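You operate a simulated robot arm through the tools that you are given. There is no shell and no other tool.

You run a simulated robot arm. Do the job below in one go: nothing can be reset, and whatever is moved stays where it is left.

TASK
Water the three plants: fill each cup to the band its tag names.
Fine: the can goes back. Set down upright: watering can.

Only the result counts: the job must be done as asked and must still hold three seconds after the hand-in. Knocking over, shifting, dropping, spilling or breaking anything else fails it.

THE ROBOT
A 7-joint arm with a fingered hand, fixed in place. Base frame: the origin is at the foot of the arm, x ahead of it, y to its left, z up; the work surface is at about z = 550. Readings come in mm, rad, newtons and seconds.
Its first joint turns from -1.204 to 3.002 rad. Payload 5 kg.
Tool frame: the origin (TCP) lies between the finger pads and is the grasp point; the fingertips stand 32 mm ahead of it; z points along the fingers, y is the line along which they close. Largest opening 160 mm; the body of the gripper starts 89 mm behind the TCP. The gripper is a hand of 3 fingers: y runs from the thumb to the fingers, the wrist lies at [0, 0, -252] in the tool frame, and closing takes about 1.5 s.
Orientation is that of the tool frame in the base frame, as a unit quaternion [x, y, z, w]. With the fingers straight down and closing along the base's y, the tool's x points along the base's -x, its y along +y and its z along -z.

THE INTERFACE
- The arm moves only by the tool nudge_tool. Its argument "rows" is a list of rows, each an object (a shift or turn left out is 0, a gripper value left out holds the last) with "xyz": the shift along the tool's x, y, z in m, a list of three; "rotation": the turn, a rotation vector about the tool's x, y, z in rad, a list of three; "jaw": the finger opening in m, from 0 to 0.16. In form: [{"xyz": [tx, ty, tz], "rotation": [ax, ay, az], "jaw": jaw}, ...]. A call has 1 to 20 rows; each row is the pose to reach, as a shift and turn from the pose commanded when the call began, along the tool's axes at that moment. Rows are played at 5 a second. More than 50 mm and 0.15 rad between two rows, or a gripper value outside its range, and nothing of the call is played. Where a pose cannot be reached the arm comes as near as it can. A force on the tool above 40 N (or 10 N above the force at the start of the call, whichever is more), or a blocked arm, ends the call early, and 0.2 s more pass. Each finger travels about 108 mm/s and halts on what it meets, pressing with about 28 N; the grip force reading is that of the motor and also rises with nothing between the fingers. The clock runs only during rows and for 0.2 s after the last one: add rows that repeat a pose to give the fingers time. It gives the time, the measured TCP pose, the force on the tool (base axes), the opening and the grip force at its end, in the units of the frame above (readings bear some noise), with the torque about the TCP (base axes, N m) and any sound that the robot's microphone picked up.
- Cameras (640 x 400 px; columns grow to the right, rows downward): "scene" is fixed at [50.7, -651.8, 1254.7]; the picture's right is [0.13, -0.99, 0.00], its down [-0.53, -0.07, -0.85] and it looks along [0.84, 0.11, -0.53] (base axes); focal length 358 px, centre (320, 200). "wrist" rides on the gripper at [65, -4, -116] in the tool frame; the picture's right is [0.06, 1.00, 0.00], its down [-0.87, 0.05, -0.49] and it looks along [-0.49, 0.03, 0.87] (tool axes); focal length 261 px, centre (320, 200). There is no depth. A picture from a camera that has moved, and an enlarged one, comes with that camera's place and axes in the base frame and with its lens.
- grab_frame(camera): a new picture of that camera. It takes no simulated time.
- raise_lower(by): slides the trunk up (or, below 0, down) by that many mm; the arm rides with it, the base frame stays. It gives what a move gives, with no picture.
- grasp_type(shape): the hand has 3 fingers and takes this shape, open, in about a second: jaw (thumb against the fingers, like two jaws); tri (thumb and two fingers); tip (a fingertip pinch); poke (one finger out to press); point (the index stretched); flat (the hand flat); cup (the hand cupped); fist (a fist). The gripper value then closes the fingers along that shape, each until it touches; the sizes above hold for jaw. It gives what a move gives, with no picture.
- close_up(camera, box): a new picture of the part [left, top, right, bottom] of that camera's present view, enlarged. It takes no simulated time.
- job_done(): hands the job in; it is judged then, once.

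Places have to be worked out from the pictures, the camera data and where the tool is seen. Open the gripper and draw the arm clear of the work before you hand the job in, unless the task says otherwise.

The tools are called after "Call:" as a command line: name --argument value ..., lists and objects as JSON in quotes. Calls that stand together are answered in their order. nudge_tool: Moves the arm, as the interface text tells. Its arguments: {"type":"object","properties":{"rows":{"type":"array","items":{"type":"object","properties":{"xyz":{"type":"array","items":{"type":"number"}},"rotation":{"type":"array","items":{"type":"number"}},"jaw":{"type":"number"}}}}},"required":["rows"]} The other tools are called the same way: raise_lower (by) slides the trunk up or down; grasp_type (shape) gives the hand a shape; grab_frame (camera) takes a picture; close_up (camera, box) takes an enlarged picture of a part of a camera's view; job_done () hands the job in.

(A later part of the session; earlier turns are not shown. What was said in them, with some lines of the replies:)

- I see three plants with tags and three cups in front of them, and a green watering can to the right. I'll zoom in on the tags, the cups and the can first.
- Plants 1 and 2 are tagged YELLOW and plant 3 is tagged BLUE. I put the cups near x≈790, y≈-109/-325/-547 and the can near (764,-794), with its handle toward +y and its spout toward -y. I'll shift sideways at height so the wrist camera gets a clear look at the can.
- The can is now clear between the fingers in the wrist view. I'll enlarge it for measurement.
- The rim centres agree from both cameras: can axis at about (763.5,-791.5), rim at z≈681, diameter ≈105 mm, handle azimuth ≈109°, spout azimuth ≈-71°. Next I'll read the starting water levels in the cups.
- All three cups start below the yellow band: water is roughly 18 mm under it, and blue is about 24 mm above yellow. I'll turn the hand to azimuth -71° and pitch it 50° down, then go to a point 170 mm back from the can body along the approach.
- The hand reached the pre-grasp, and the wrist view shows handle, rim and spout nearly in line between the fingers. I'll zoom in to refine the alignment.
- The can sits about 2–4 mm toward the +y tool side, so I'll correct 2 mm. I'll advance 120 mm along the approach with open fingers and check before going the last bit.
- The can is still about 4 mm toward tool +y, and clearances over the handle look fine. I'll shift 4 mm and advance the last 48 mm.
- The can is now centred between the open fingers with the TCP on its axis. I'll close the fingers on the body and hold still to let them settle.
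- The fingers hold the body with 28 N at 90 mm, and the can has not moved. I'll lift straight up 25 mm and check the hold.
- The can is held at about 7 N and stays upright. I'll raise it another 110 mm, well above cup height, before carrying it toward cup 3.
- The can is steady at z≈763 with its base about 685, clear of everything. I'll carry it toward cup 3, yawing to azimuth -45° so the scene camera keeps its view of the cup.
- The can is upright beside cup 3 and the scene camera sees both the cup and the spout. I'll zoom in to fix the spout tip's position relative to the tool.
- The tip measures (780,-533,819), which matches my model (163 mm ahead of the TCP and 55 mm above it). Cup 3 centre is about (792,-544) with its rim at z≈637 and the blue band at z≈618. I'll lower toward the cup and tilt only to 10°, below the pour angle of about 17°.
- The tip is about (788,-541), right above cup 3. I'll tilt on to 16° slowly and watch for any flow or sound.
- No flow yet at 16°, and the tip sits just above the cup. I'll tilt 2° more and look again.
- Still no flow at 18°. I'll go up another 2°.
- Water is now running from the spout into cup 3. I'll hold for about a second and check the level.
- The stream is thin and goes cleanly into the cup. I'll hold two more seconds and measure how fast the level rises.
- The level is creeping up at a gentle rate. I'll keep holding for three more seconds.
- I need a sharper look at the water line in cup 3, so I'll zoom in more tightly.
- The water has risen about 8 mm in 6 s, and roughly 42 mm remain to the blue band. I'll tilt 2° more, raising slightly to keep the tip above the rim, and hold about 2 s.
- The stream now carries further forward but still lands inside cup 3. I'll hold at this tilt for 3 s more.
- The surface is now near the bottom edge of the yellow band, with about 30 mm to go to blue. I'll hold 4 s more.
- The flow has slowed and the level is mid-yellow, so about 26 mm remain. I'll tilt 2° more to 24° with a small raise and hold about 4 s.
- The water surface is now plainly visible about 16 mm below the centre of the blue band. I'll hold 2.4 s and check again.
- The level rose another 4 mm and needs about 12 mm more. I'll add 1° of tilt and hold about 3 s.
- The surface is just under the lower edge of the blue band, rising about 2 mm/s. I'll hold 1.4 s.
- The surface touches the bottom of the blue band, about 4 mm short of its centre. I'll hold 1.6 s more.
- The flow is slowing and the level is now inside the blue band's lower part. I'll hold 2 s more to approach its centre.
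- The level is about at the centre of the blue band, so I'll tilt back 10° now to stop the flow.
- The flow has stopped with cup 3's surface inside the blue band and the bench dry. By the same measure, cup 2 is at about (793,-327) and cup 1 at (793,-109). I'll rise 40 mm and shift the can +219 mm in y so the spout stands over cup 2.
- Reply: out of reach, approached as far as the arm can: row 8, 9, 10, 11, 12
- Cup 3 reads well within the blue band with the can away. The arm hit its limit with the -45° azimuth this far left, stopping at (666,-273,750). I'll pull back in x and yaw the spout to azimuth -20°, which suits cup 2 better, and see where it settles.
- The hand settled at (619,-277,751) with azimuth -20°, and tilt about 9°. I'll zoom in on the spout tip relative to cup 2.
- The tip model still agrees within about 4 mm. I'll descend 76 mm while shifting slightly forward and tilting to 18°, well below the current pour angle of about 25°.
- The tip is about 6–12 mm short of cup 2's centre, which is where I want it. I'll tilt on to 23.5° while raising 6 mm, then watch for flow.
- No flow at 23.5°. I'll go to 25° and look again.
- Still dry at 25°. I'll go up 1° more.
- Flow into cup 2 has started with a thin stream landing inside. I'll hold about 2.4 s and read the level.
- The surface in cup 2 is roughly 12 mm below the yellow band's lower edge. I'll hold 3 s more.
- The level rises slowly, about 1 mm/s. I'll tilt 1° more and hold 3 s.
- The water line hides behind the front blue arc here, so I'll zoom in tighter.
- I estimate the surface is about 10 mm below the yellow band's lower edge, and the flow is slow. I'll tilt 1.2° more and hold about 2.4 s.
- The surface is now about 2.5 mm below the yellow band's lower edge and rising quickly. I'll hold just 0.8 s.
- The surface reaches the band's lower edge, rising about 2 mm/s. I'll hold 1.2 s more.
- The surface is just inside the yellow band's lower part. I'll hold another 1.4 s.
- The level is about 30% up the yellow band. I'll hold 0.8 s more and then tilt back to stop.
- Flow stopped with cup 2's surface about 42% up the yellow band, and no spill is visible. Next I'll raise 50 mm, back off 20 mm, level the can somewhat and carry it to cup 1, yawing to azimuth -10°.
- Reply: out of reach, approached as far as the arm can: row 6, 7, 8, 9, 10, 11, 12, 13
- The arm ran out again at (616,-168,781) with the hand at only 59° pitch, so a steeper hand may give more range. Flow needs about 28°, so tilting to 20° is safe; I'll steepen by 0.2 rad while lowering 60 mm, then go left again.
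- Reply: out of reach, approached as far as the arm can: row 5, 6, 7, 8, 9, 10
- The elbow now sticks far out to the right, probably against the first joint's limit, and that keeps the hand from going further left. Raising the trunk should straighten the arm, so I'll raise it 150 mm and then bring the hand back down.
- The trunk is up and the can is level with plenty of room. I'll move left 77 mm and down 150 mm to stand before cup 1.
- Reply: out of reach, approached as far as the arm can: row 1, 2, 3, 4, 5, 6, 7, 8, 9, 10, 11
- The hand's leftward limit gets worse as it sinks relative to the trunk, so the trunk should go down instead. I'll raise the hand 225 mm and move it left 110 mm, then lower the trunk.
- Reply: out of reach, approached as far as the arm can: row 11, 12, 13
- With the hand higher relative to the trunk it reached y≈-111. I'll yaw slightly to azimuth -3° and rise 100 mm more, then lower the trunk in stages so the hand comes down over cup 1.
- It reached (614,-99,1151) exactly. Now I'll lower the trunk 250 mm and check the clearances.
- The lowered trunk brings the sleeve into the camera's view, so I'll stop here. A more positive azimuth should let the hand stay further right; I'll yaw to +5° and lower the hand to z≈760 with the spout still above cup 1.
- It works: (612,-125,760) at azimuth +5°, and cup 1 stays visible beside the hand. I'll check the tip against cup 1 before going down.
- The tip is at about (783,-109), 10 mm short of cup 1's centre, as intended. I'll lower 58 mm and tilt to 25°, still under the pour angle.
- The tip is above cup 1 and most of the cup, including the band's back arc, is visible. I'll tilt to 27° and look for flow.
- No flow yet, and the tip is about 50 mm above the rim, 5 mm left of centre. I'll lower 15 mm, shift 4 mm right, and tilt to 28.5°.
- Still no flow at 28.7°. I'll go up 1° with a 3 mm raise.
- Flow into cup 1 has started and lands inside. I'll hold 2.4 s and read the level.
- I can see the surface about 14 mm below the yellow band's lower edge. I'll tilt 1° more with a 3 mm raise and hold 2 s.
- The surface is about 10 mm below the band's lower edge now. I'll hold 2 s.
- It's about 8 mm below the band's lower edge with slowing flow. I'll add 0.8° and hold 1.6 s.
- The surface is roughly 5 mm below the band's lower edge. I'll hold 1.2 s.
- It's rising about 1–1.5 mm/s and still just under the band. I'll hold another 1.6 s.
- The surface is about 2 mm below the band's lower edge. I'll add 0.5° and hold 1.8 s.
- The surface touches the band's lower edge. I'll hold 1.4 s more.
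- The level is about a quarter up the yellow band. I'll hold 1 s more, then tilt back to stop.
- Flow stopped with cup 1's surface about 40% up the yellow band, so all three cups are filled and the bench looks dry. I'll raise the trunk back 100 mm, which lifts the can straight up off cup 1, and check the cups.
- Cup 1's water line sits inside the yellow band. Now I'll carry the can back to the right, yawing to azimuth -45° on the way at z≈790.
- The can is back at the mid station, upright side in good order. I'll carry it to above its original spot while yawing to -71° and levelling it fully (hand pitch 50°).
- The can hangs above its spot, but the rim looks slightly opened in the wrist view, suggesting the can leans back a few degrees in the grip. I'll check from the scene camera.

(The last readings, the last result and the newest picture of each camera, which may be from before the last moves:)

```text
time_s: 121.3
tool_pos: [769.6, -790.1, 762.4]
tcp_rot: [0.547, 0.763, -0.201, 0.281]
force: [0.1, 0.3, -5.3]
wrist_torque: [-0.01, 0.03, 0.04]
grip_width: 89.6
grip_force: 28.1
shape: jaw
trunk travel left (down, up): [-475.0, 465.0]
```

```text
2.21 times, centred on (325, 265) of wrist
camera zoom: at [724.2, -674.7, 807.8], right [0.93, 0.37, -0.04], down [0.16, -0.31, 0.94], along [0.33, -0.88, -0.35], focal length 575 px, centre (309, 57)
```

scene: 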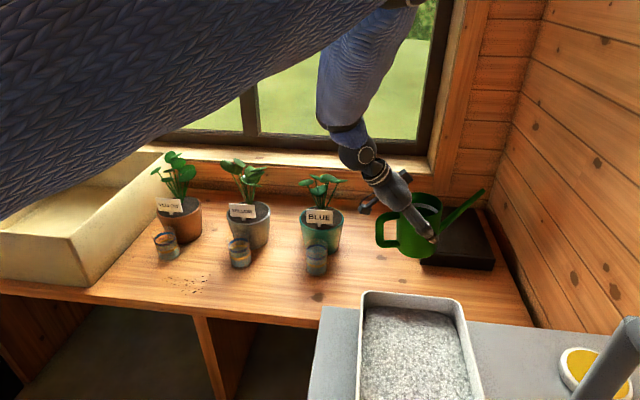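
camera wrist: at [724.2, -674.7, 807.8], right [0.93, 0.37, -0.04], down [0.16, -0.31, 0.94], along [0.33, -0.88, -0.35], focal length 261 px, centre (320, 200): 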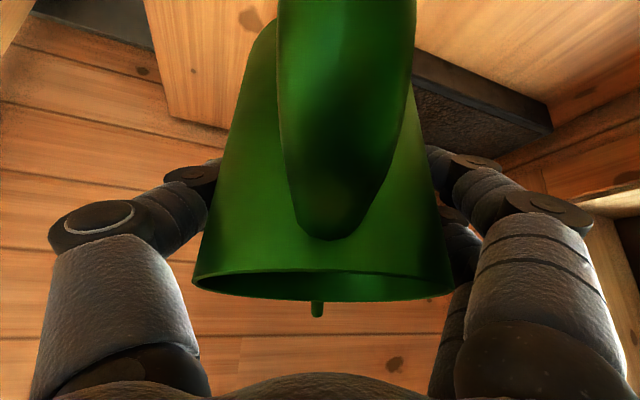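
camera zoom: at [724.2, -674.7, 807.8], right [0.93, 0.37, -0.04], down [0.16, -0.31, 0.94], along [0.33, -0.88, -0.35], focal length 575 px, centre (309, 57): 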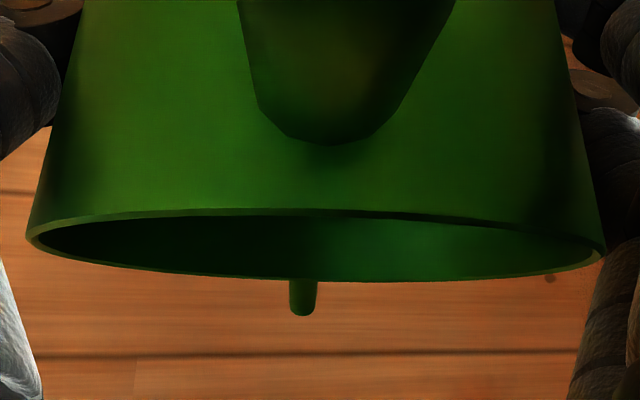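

The can leans back about 4.7° in the grip but is level sideways. I'll tilt the hand forward 0.08 rad to make the base flat and lower 110 mm, stopping about 20 mm above the bench.

Call:
nudge_tool --rows '[{"xyz": [0.009, -0.0002, 0.0105], "rotation": [0, 0.01, 0]}, {"xyz": [0.0179, -0.0004, 0.0209], "rotation": [0, 0.02, 0]}, {"xyz": [0.0269, -0.0006, 0.0314], "rotation": [0, 0.03, 0]}, {"xyz": [0.0359, -0.0008, 0.0418], "rotation": [0, 0.04, 0]}, {"xyz": [0.0448, -0.001, 0.0523], "rotation": [0, 0.05, 0]}, {"xyz": [0.0538, -0.0012, 0.0627], "rotation": [0, 0.06, 0]}, {"xyz": [0.0627, -0.0014, 0.0732], "rotation": [0, 0.07, 0]}, {"xyz": [0.0717, -0.0015, 0.0836], "rotation": [0, 0.08, 0]}, {"xyz": [0.0717, -0.0015, 0.0836], "rotation": [0, 0.08, 0]}]'

Call:
close_up --camera "wrist" --box '[180, 200, 470, 330]'

Call:
close_up --camera "scene" --box '[350, 200, 510, 310]'

```text
time_s: 123.3
tool_pos: [768.4, -789.2, 647.5]
tcp_rot: [0.554, 0.774, -0.178, 0.249]
force: [0.5, -0.3, -6.2]
wrist_torque: [0.01, 0.01, -0.02]
grip_width: 89.7
grip_force: 27.9
shape: jaw
trunk travel left (down, up): [-475.0, 465.0]
```

```text
2.21 times, centred on (325, 265) of wrist
camera zoom: at [724.2, -678.0, 704.3], right [0.93, 0.37, -0.03], down [0.19, -0.38, 0.91], along [0.32, -0.85, -0.42], focal length 575 px, centre (309, 57)
```

zoom: 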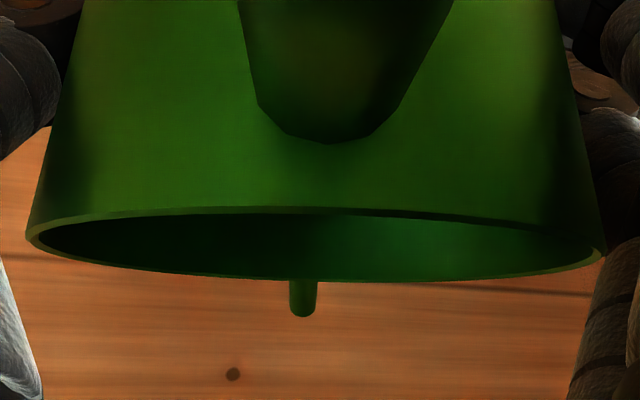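

```text
3.64 times, centred on (430, 255) of scene
camera zoom: at [50.7, -651.8, 1254.7], right [0.13, -0.99, 0.0], down [-0.53, -0.07, -0.85], along [0.84, 0.11, -0.53], focal length 1302 px, centre (-80, 0)
```

zoom: 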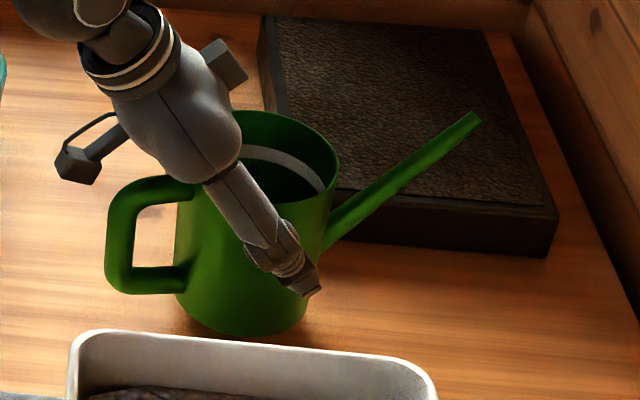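

The can is now level within about 1° and roughly 17 mm above the bench, over its original spot. I'll lower 13 mm slowly and read the force.

Call:
nudge_tool --rows '[{"xyz": [0.0019, 0, 0.0026]}, {"xyz": [0.0038, 0, 0.0053]}, {"xyz": [0.0057, 0, 0.0079]}, {"xyz": [0.0076, 0, 0.0106]}, {"xyz": [0.0076, 0, 0.0106]}]'

Call:
close_up --camera "scene" --box '[350, 200, 510, 310]'

```text
time_s: 124.5
tool_pos: [767.2, -789.8, 635.9]
tcp_rot: [0.554, 0.774, -0.178, 0.249]
force: [-1.0, 0.0, -5.3]
wrist_torque: [-0.01, 0.0, -0.01]
grip_width: 89.6
grip_force: 27.9
shape: jaw
trunk travel left (down, up): [-475.0, 465.0]
```

```text
3.64 times, centred on (430, 255) of scene
camera zoom: at [50.7, -651.8, 1254.7], right [0.13, -0.99, 0.0], down [-0.53, -0.07, -0.85], along [0.84, 0.11, -0.53], focal length 1302 px, centre (-80, 0)
```

zoom: 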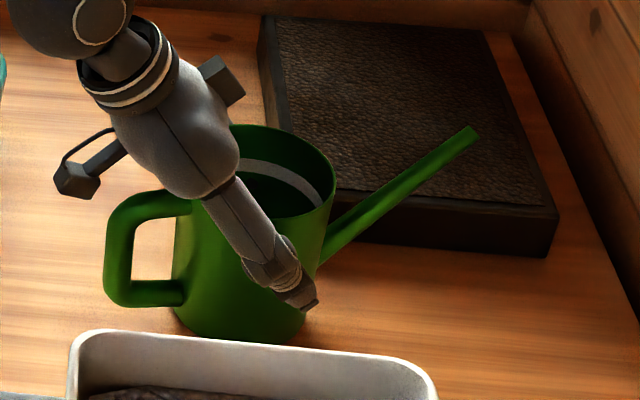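

The base looks close to the bench while the spout seems a little high compared with the start picture. I'll zoom in on the base to judge gap and lean.

Call:
close_up --camera "scene" --box '[355, 220, 485, 305]'

Call:
grab_frame --camera "wrist"

```text
4.71 times, centred on (420, 262) of scene
camera zoom: at [50.7, -651.8, 1254.7], right [0.13, -0.99, 0.0], down [-0.53, -0.07, -0.85], along [0.84, 0.11, -0.53], focal length 1685 px, centre (-151, -94)
```

zoom: 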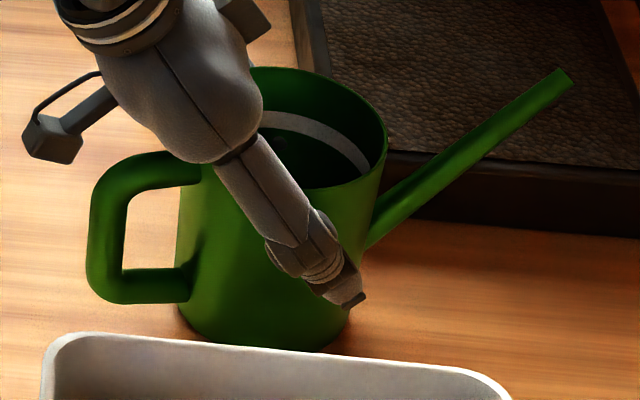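

```text
taken
camera wrist: at [723.2, -678.0, 692.3], right [0.93, 0.37, -0.03], down [0.19, -0.38, 0.91], along [0.32, -0.85, -0.42], focal length 261 px, centre (320, 200)
```

wrist: 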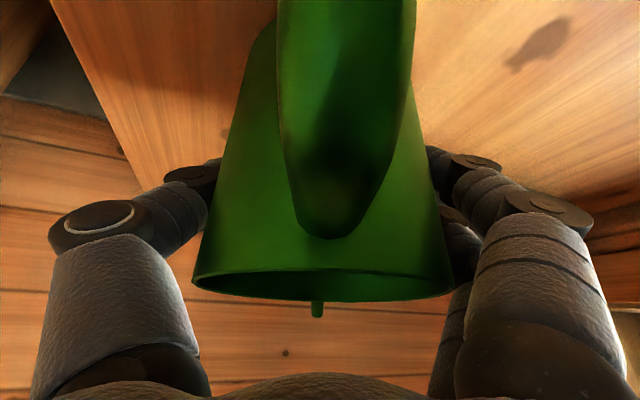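

Relative to the start picture the can is about 3–4 mm high and leans back only about 1.3°. I'll correct 0.02 rad and lower in 1 mm steps, watching the force.

Call:
nudge_tool --rows '[{"xyz": [0.0006, 0, 0.0008], "rotation": [0, 0.01, 0]}, {"xyz": [0.0012, 0, 0.0016], "rotation": [0, 0.02, 0]}, {"xyz": [0.0017, 0, 0.0024], "rotation": [0, 0.02, 0]}, {"xyz": [0.0017, 0, 0.0024], "rotation": [0, 0.02, 0]}]'

```text
time_s: 125.5
tool_pos: [767.5, -790.7, 632.6]
tcp_rot: [0.556, 0.777, -0.172, 0.241]
force: [0.4, 0.0, -5.3]
wrist_torque: [-0.01, 0.01, 0.02]
grip_width: 89.9
grip_force: 27.7
shape: jaw
trunk travel left (down, up): [-475.0, 465.0]
```

The full weight still hangs at 5.3 N with z at 632.6. I'll lower another 2 mm.

Call:
nudge_tool --rows '[{"xyz": [0.0006, 0, 0.0008]}, {"xyz": [0.0012, 0, 0.0016]}, {"xyz": [0.0012, 0, 0.0016]}]'

```text
time_s: 126.3
tool_pos: [766.7, -790.9, 631.8]
tcp_rot: [0.556, 0.776, -0.172, 0.242]
force: [0.3, 0.0, -3.5]
wrist_torque: [-0.02, -0.03, 0.02]
grip_width: 89.7
grip_force: 28.1
shape: jaw
trunk travel left (down, up): [-475.0, 465.0]
```

The force dropped to 3.5 N, so contact is starting. I'll lower 1 mm more.

Call:
nudge_tool --rows '[{"xyz": [0.0006, 0, 0.0008]}, {"xyz": [0.0006, 0, 0.0008]}, {"xyz": [0.0006, 0, 0.0008]}]'

Call:
close_up --camera "scene" --box '[355, 220, 485, 305]'

Call:
grab_frame --camera "wrist"

```text
time_s: 127.1
tool_pos: [768.1, -788.9, 629.9]
tcp_rot: [0.555, 0.777, -0.171, 0.243]
force: [-0.4, 0.2, 1.7]
wrist_torque: [-0.03, -0.23, 0.01]
grip_width: 89.4
grip_force: 27.9
shape: jaw
trunk travel left (down, up): [-475.0, 465.0]
```

```text
4.71 times, centred on (420, 262) of scene
camera zoom: at [50.7, -651.8, 1254.7], right [0.13, -0.99, 0.0], down [-0.53, -0.07, -0.85], along [0.84, 0.11, -0.53], focal length 1685 px, centre (-151, -94)
```

zoom: 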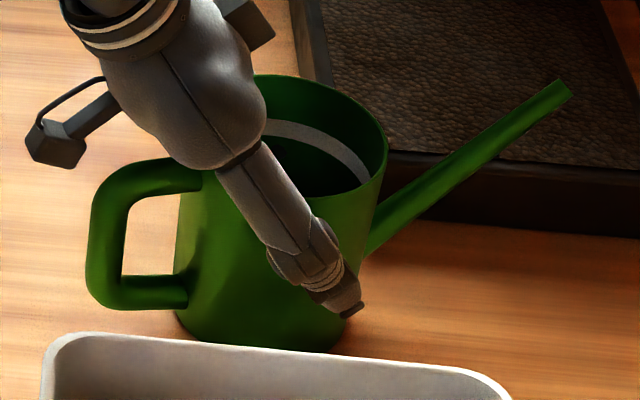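

```text
taken
camera wrist: at [723.1, -679.6, 689.3], right [0.93, 0.37, -0.03], down [0.19, -0.4, 0.9], along [0.32, -0.84, -0.44], focal length 261 px, centre (320, 200)
```

wrist: 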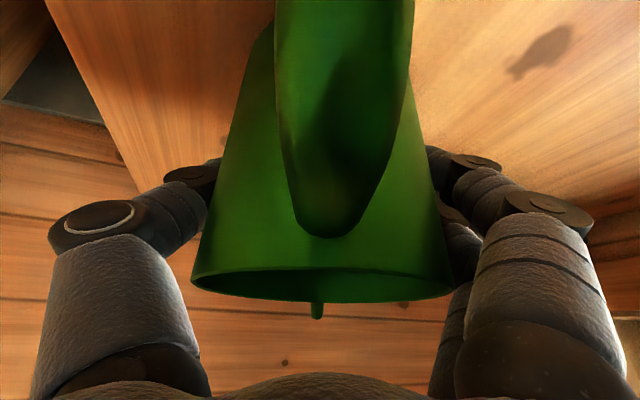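

The bench now carries the can (force reversed to +1.7 N), and the picture matches the original position and attitude. I'll open the fingers gradually.

Call:
nudge_tool --rows '[{"jaw": 0.09}, {"jaw": 0.095}, {"jaw": 0.1}, {"jaw": 0.11}, {"jaw": 0.12}, {"jaw": 0.13}, {"jaw": 0.14}, {"jaw": 0.15}, {"jaw": 0.16}, {"jaw": 0.16}, {"jaw": 0.16}]'

Call:
close_up --camera "scene" --box '[355, 220, 485, 305]'

Call:
grab_frame --camera "wrist"

```text
time_s: 129.5
tool_pos: [767.7, -790.1, 630.7]
tcp_rot: [0.556, 0.777, -0.172, 0.241]
force: [-0.3, -0.2, -0.5]
wrist_torque: [-0.04, 0.01, 0.02]
grip_width: 159.7
grip_force: 0.0
shape: jaw
trunk travel left (down, up): [-475.0, 465.0]
```

```text
4.71 times, centred on (420, 262) of scene
camera zoom: at [50.7, -651.8, 1254.7], right [0.13, -0.99, 0.0], down [-0.53, -0.07, -0.85], along [0.84, 0.11, -0.53], focal length 1685 px, centre (-151, -94)
```

zoom: 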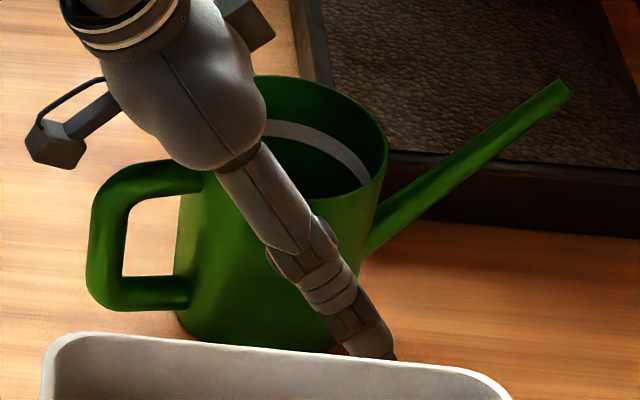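

```text
taken
camera wrist: at [723.1, -679.6, 689.0], right [0.93, 0.37, -0.03], down [0.19, -0.4, 0.9], along [0.32, -0.84, -0.44], focal length 261 px, centre (320, 200)
```

wrist: 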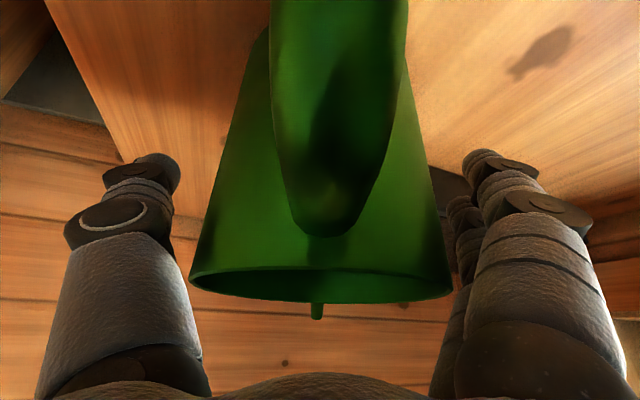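

The can stands upright on its own and the fingers are clear. I'll withdraw straight back along the hand's axis by 180 mm.

Call:
nudge_tool --rows '[{"xyz": [0, 0, -0.015]}, {"xyz": [0, 0, -0.03]}, {"xyz": [0, 0, -0.05]}, {"xyz": [0, 0, -0.07]}, {"xyz": [0, 0, -0.09]}, {"xyz": [0, 0, -0.11]}, {"xyz": [0, 0, -0.13]}, {"xyz": [0, 0, -0.155]}, {"xyz": [0, 0, -0.18]}, {"xyz": [0, 0, -0.18]}]'

Call:
grab_frame --camera "scene"

Call:
grab_frame --camera "wrist"

```text
time_s: 131.7
tool_pos: [735.3, -692.8, 779.7]
tcp_rot: [0.556, 0.777, -0.172, 0.241]
force: [0.4, 0.2, -0.5]
wrist_torque: [0.01, -0.02, 0.0]
grip_width: 160.0
grip_force: 0.1
shape: jaw
trunk travel left (down, up): [-475.0, 465.0]
```

```text
taken
```

scene: 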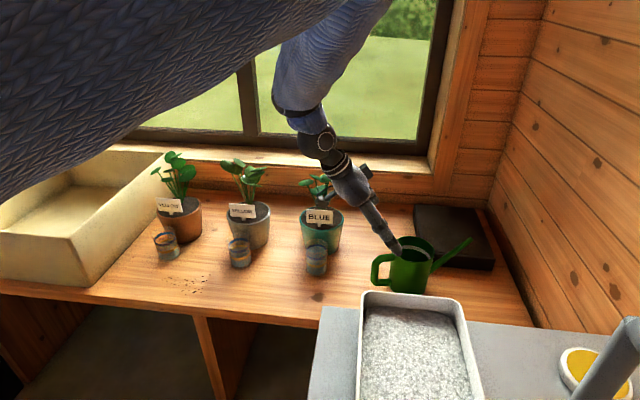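

```text
taken
camera wrist: at [691.5, -582.1, 837.7], right [0.93, 0.37, -0.03], down [0.19, -0.4, 0.9], along [0.32, -0.84, -0.44], focal length 261 px, centre (320, 200)
```

wrist: 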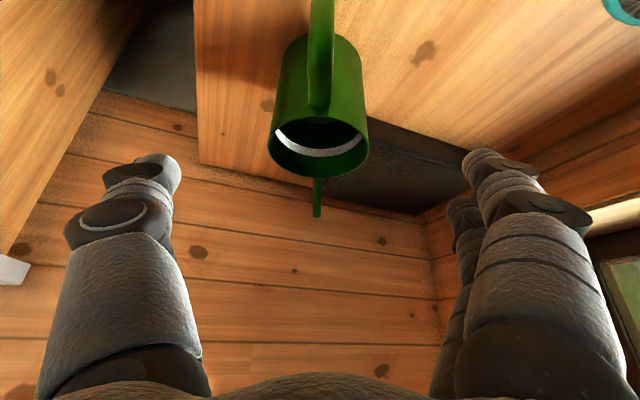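

The can stands where it was, upright. I'll raise the trunk 200 mm to lift the arm clear, then check all cups and the bench.

Call:
raise_lower --by 200

Call:
grab_frame --camera "scene"

Call:
close_up --camera "scene" --box '[140, 180, 260, 280]'

Call:
close_up --camera "scene" --box '[220, 190, 350, 285]'

Call:
close_up --camera "scene" --box '[350, 200, 510, 310]'

Call:
close_up --camera "scene" --box '[304, 236, 330, 272]'

Call:
close_up --camera "scene" --box '[230, 242, 252, 264]'

Call:
close_up --camera "scene" --box '[158, 234, 180, 256]'

```text
time_s: 133.8
tool_pos: [736.7, -692.3, 979.0]
tcp_rot: [0.555, 0.777, -0.172, 0.242]
force: [0.4, -0.1, 0.0]
wrist_torque: [-0.03, 0.01, 0.04]
grip_width: 159.7
grip_force: 0.1
shape: jaw
trunk travel left (down, up): [-675.0, 265.0]
```

```text
taken
```

scene: 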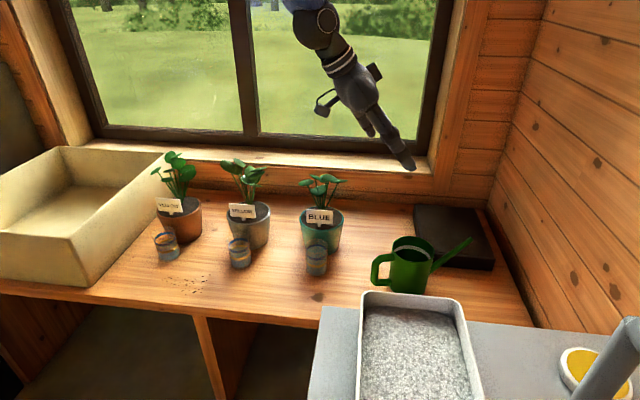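

```text
4.00 times, centred on (200, 230) of scene
camera zoom: at [50.7, -651.8, 1254.7], right [0.13, -0.99, 0.0], down [-0.53, -0.07, -0.85], along [0.84, 0.11, -0.53], focal length 1432 px, centre (800, 80)
```

zoom: 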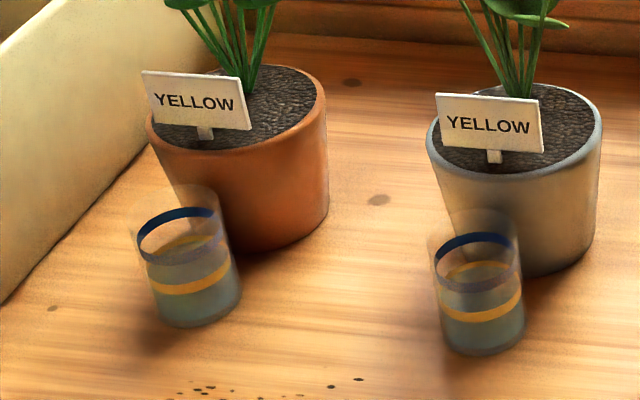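

```text
4.21 times, centred on (285, 238) of scene
camera zoom: at [50.7, -651.8, 1254.7], right [0.13, -0.99, 0.0], down [-0.53, -0.07, -0.85], along [0.84, 0.11, -0.53], focal length 1508 px, centre (467, 42)
```

zoom: 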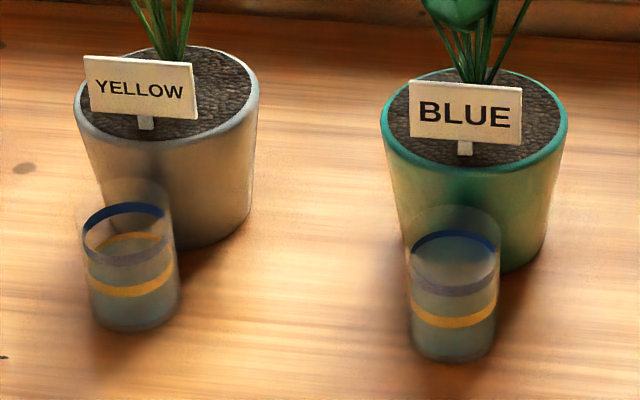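

```text
3.64 times, centred on (430, 255) of scene
camera zoom: at [50.7, -651.8, 1254.7], right [0.13, -0.99, 0.0], down [-0.53, -0.07, -0.85], along [0.84, 0.11, -0.53], focal length 1302 px, centre (-80, 0)
```

zoom: 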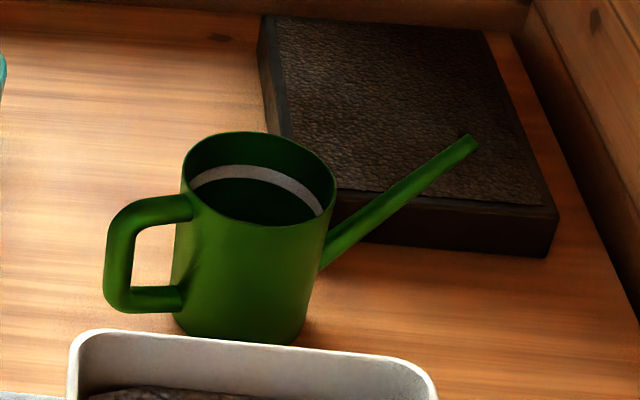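

```text
11.11 times, centred on (317, 254) of scene
camera zoom: at [50.7, -651.8, 1254.7], right [0.13, -0.99, 0.0], down [-0.53, -0.07, -0.85], along [0.84, 0.11, -0.53], focal length 3979 px, centre (353, -400)
```

zoom: 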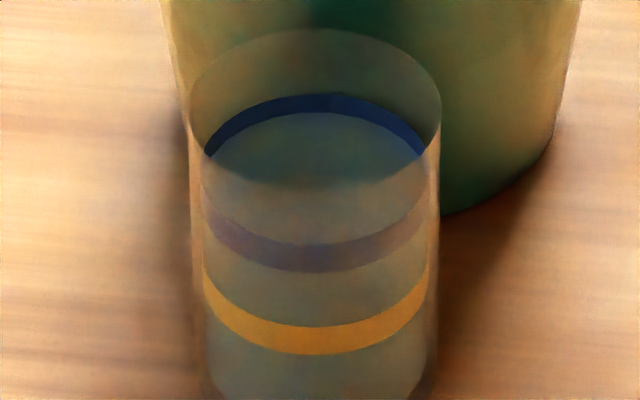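

```text
16.00 times, centred on (241, 253) of scene
camera zoom: at [50.7, -651.8, 1254.7], right [0.13, -0.99, 0.0], down [-0.53, -0.07, -0.85], along [0.84, 0.11, -0.53], focal length 5730 px, centre (1584, -648)
```

zoom: 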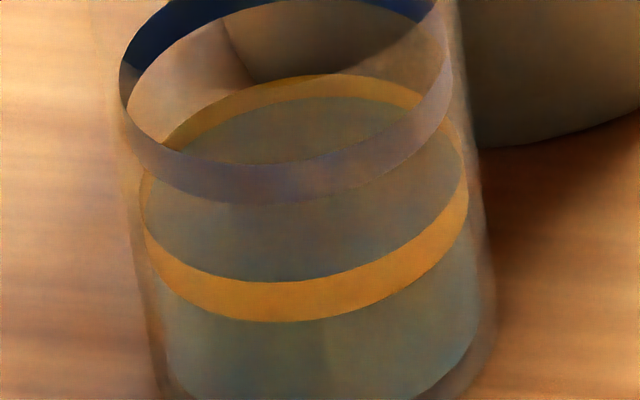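

```text
16.00 times, centred on (169, 245) of scene
camera zoom: at [50.7, -651.8, 1254.7], right [0.13, -0.99, 0.0], down [-0.53, -0.07, -0.85], along [0.84, 0.11, -0.53], focal length 5730 px, centre (2736, -520)
```

zoom: 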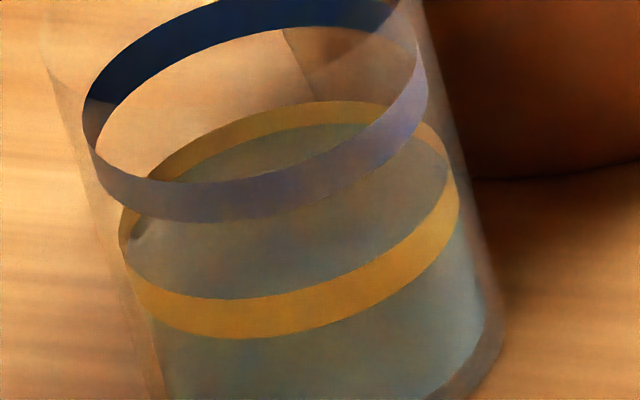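

All three surfaces sit inside their bands: yellow, yellow and blue. The cups, plants and bench look as they did at the start, the can stands upright on its old spot, and the open hand is well clear. I'm handing in the job.

Call:
job_done

```text
The job is handed in.
```

I filled all three cups to the bands on their tags, and the watering can is back upright where it started. I've handed the job in but haven't had a result back.

| Cup | Tag | Water level in the final pictures |
|---|---|---|
| Left | Yellow | Inside the yellow band, about 40% of the way up |
| Middle | Yellow | Inside the yellow band, about 40% of the way up |
| Right | Blue | Inside the blue band, about a third of the way up |

- **Spills and knocks:** I saw no spills, and the cups, plants and bench looked the same as at the start.
- **Can:** it is within a few millimetres of its first position, facing the same way.
- **Arm:** the hand is open and lifted well clear of the bench. I left the trunk 200 mm above its starting height.
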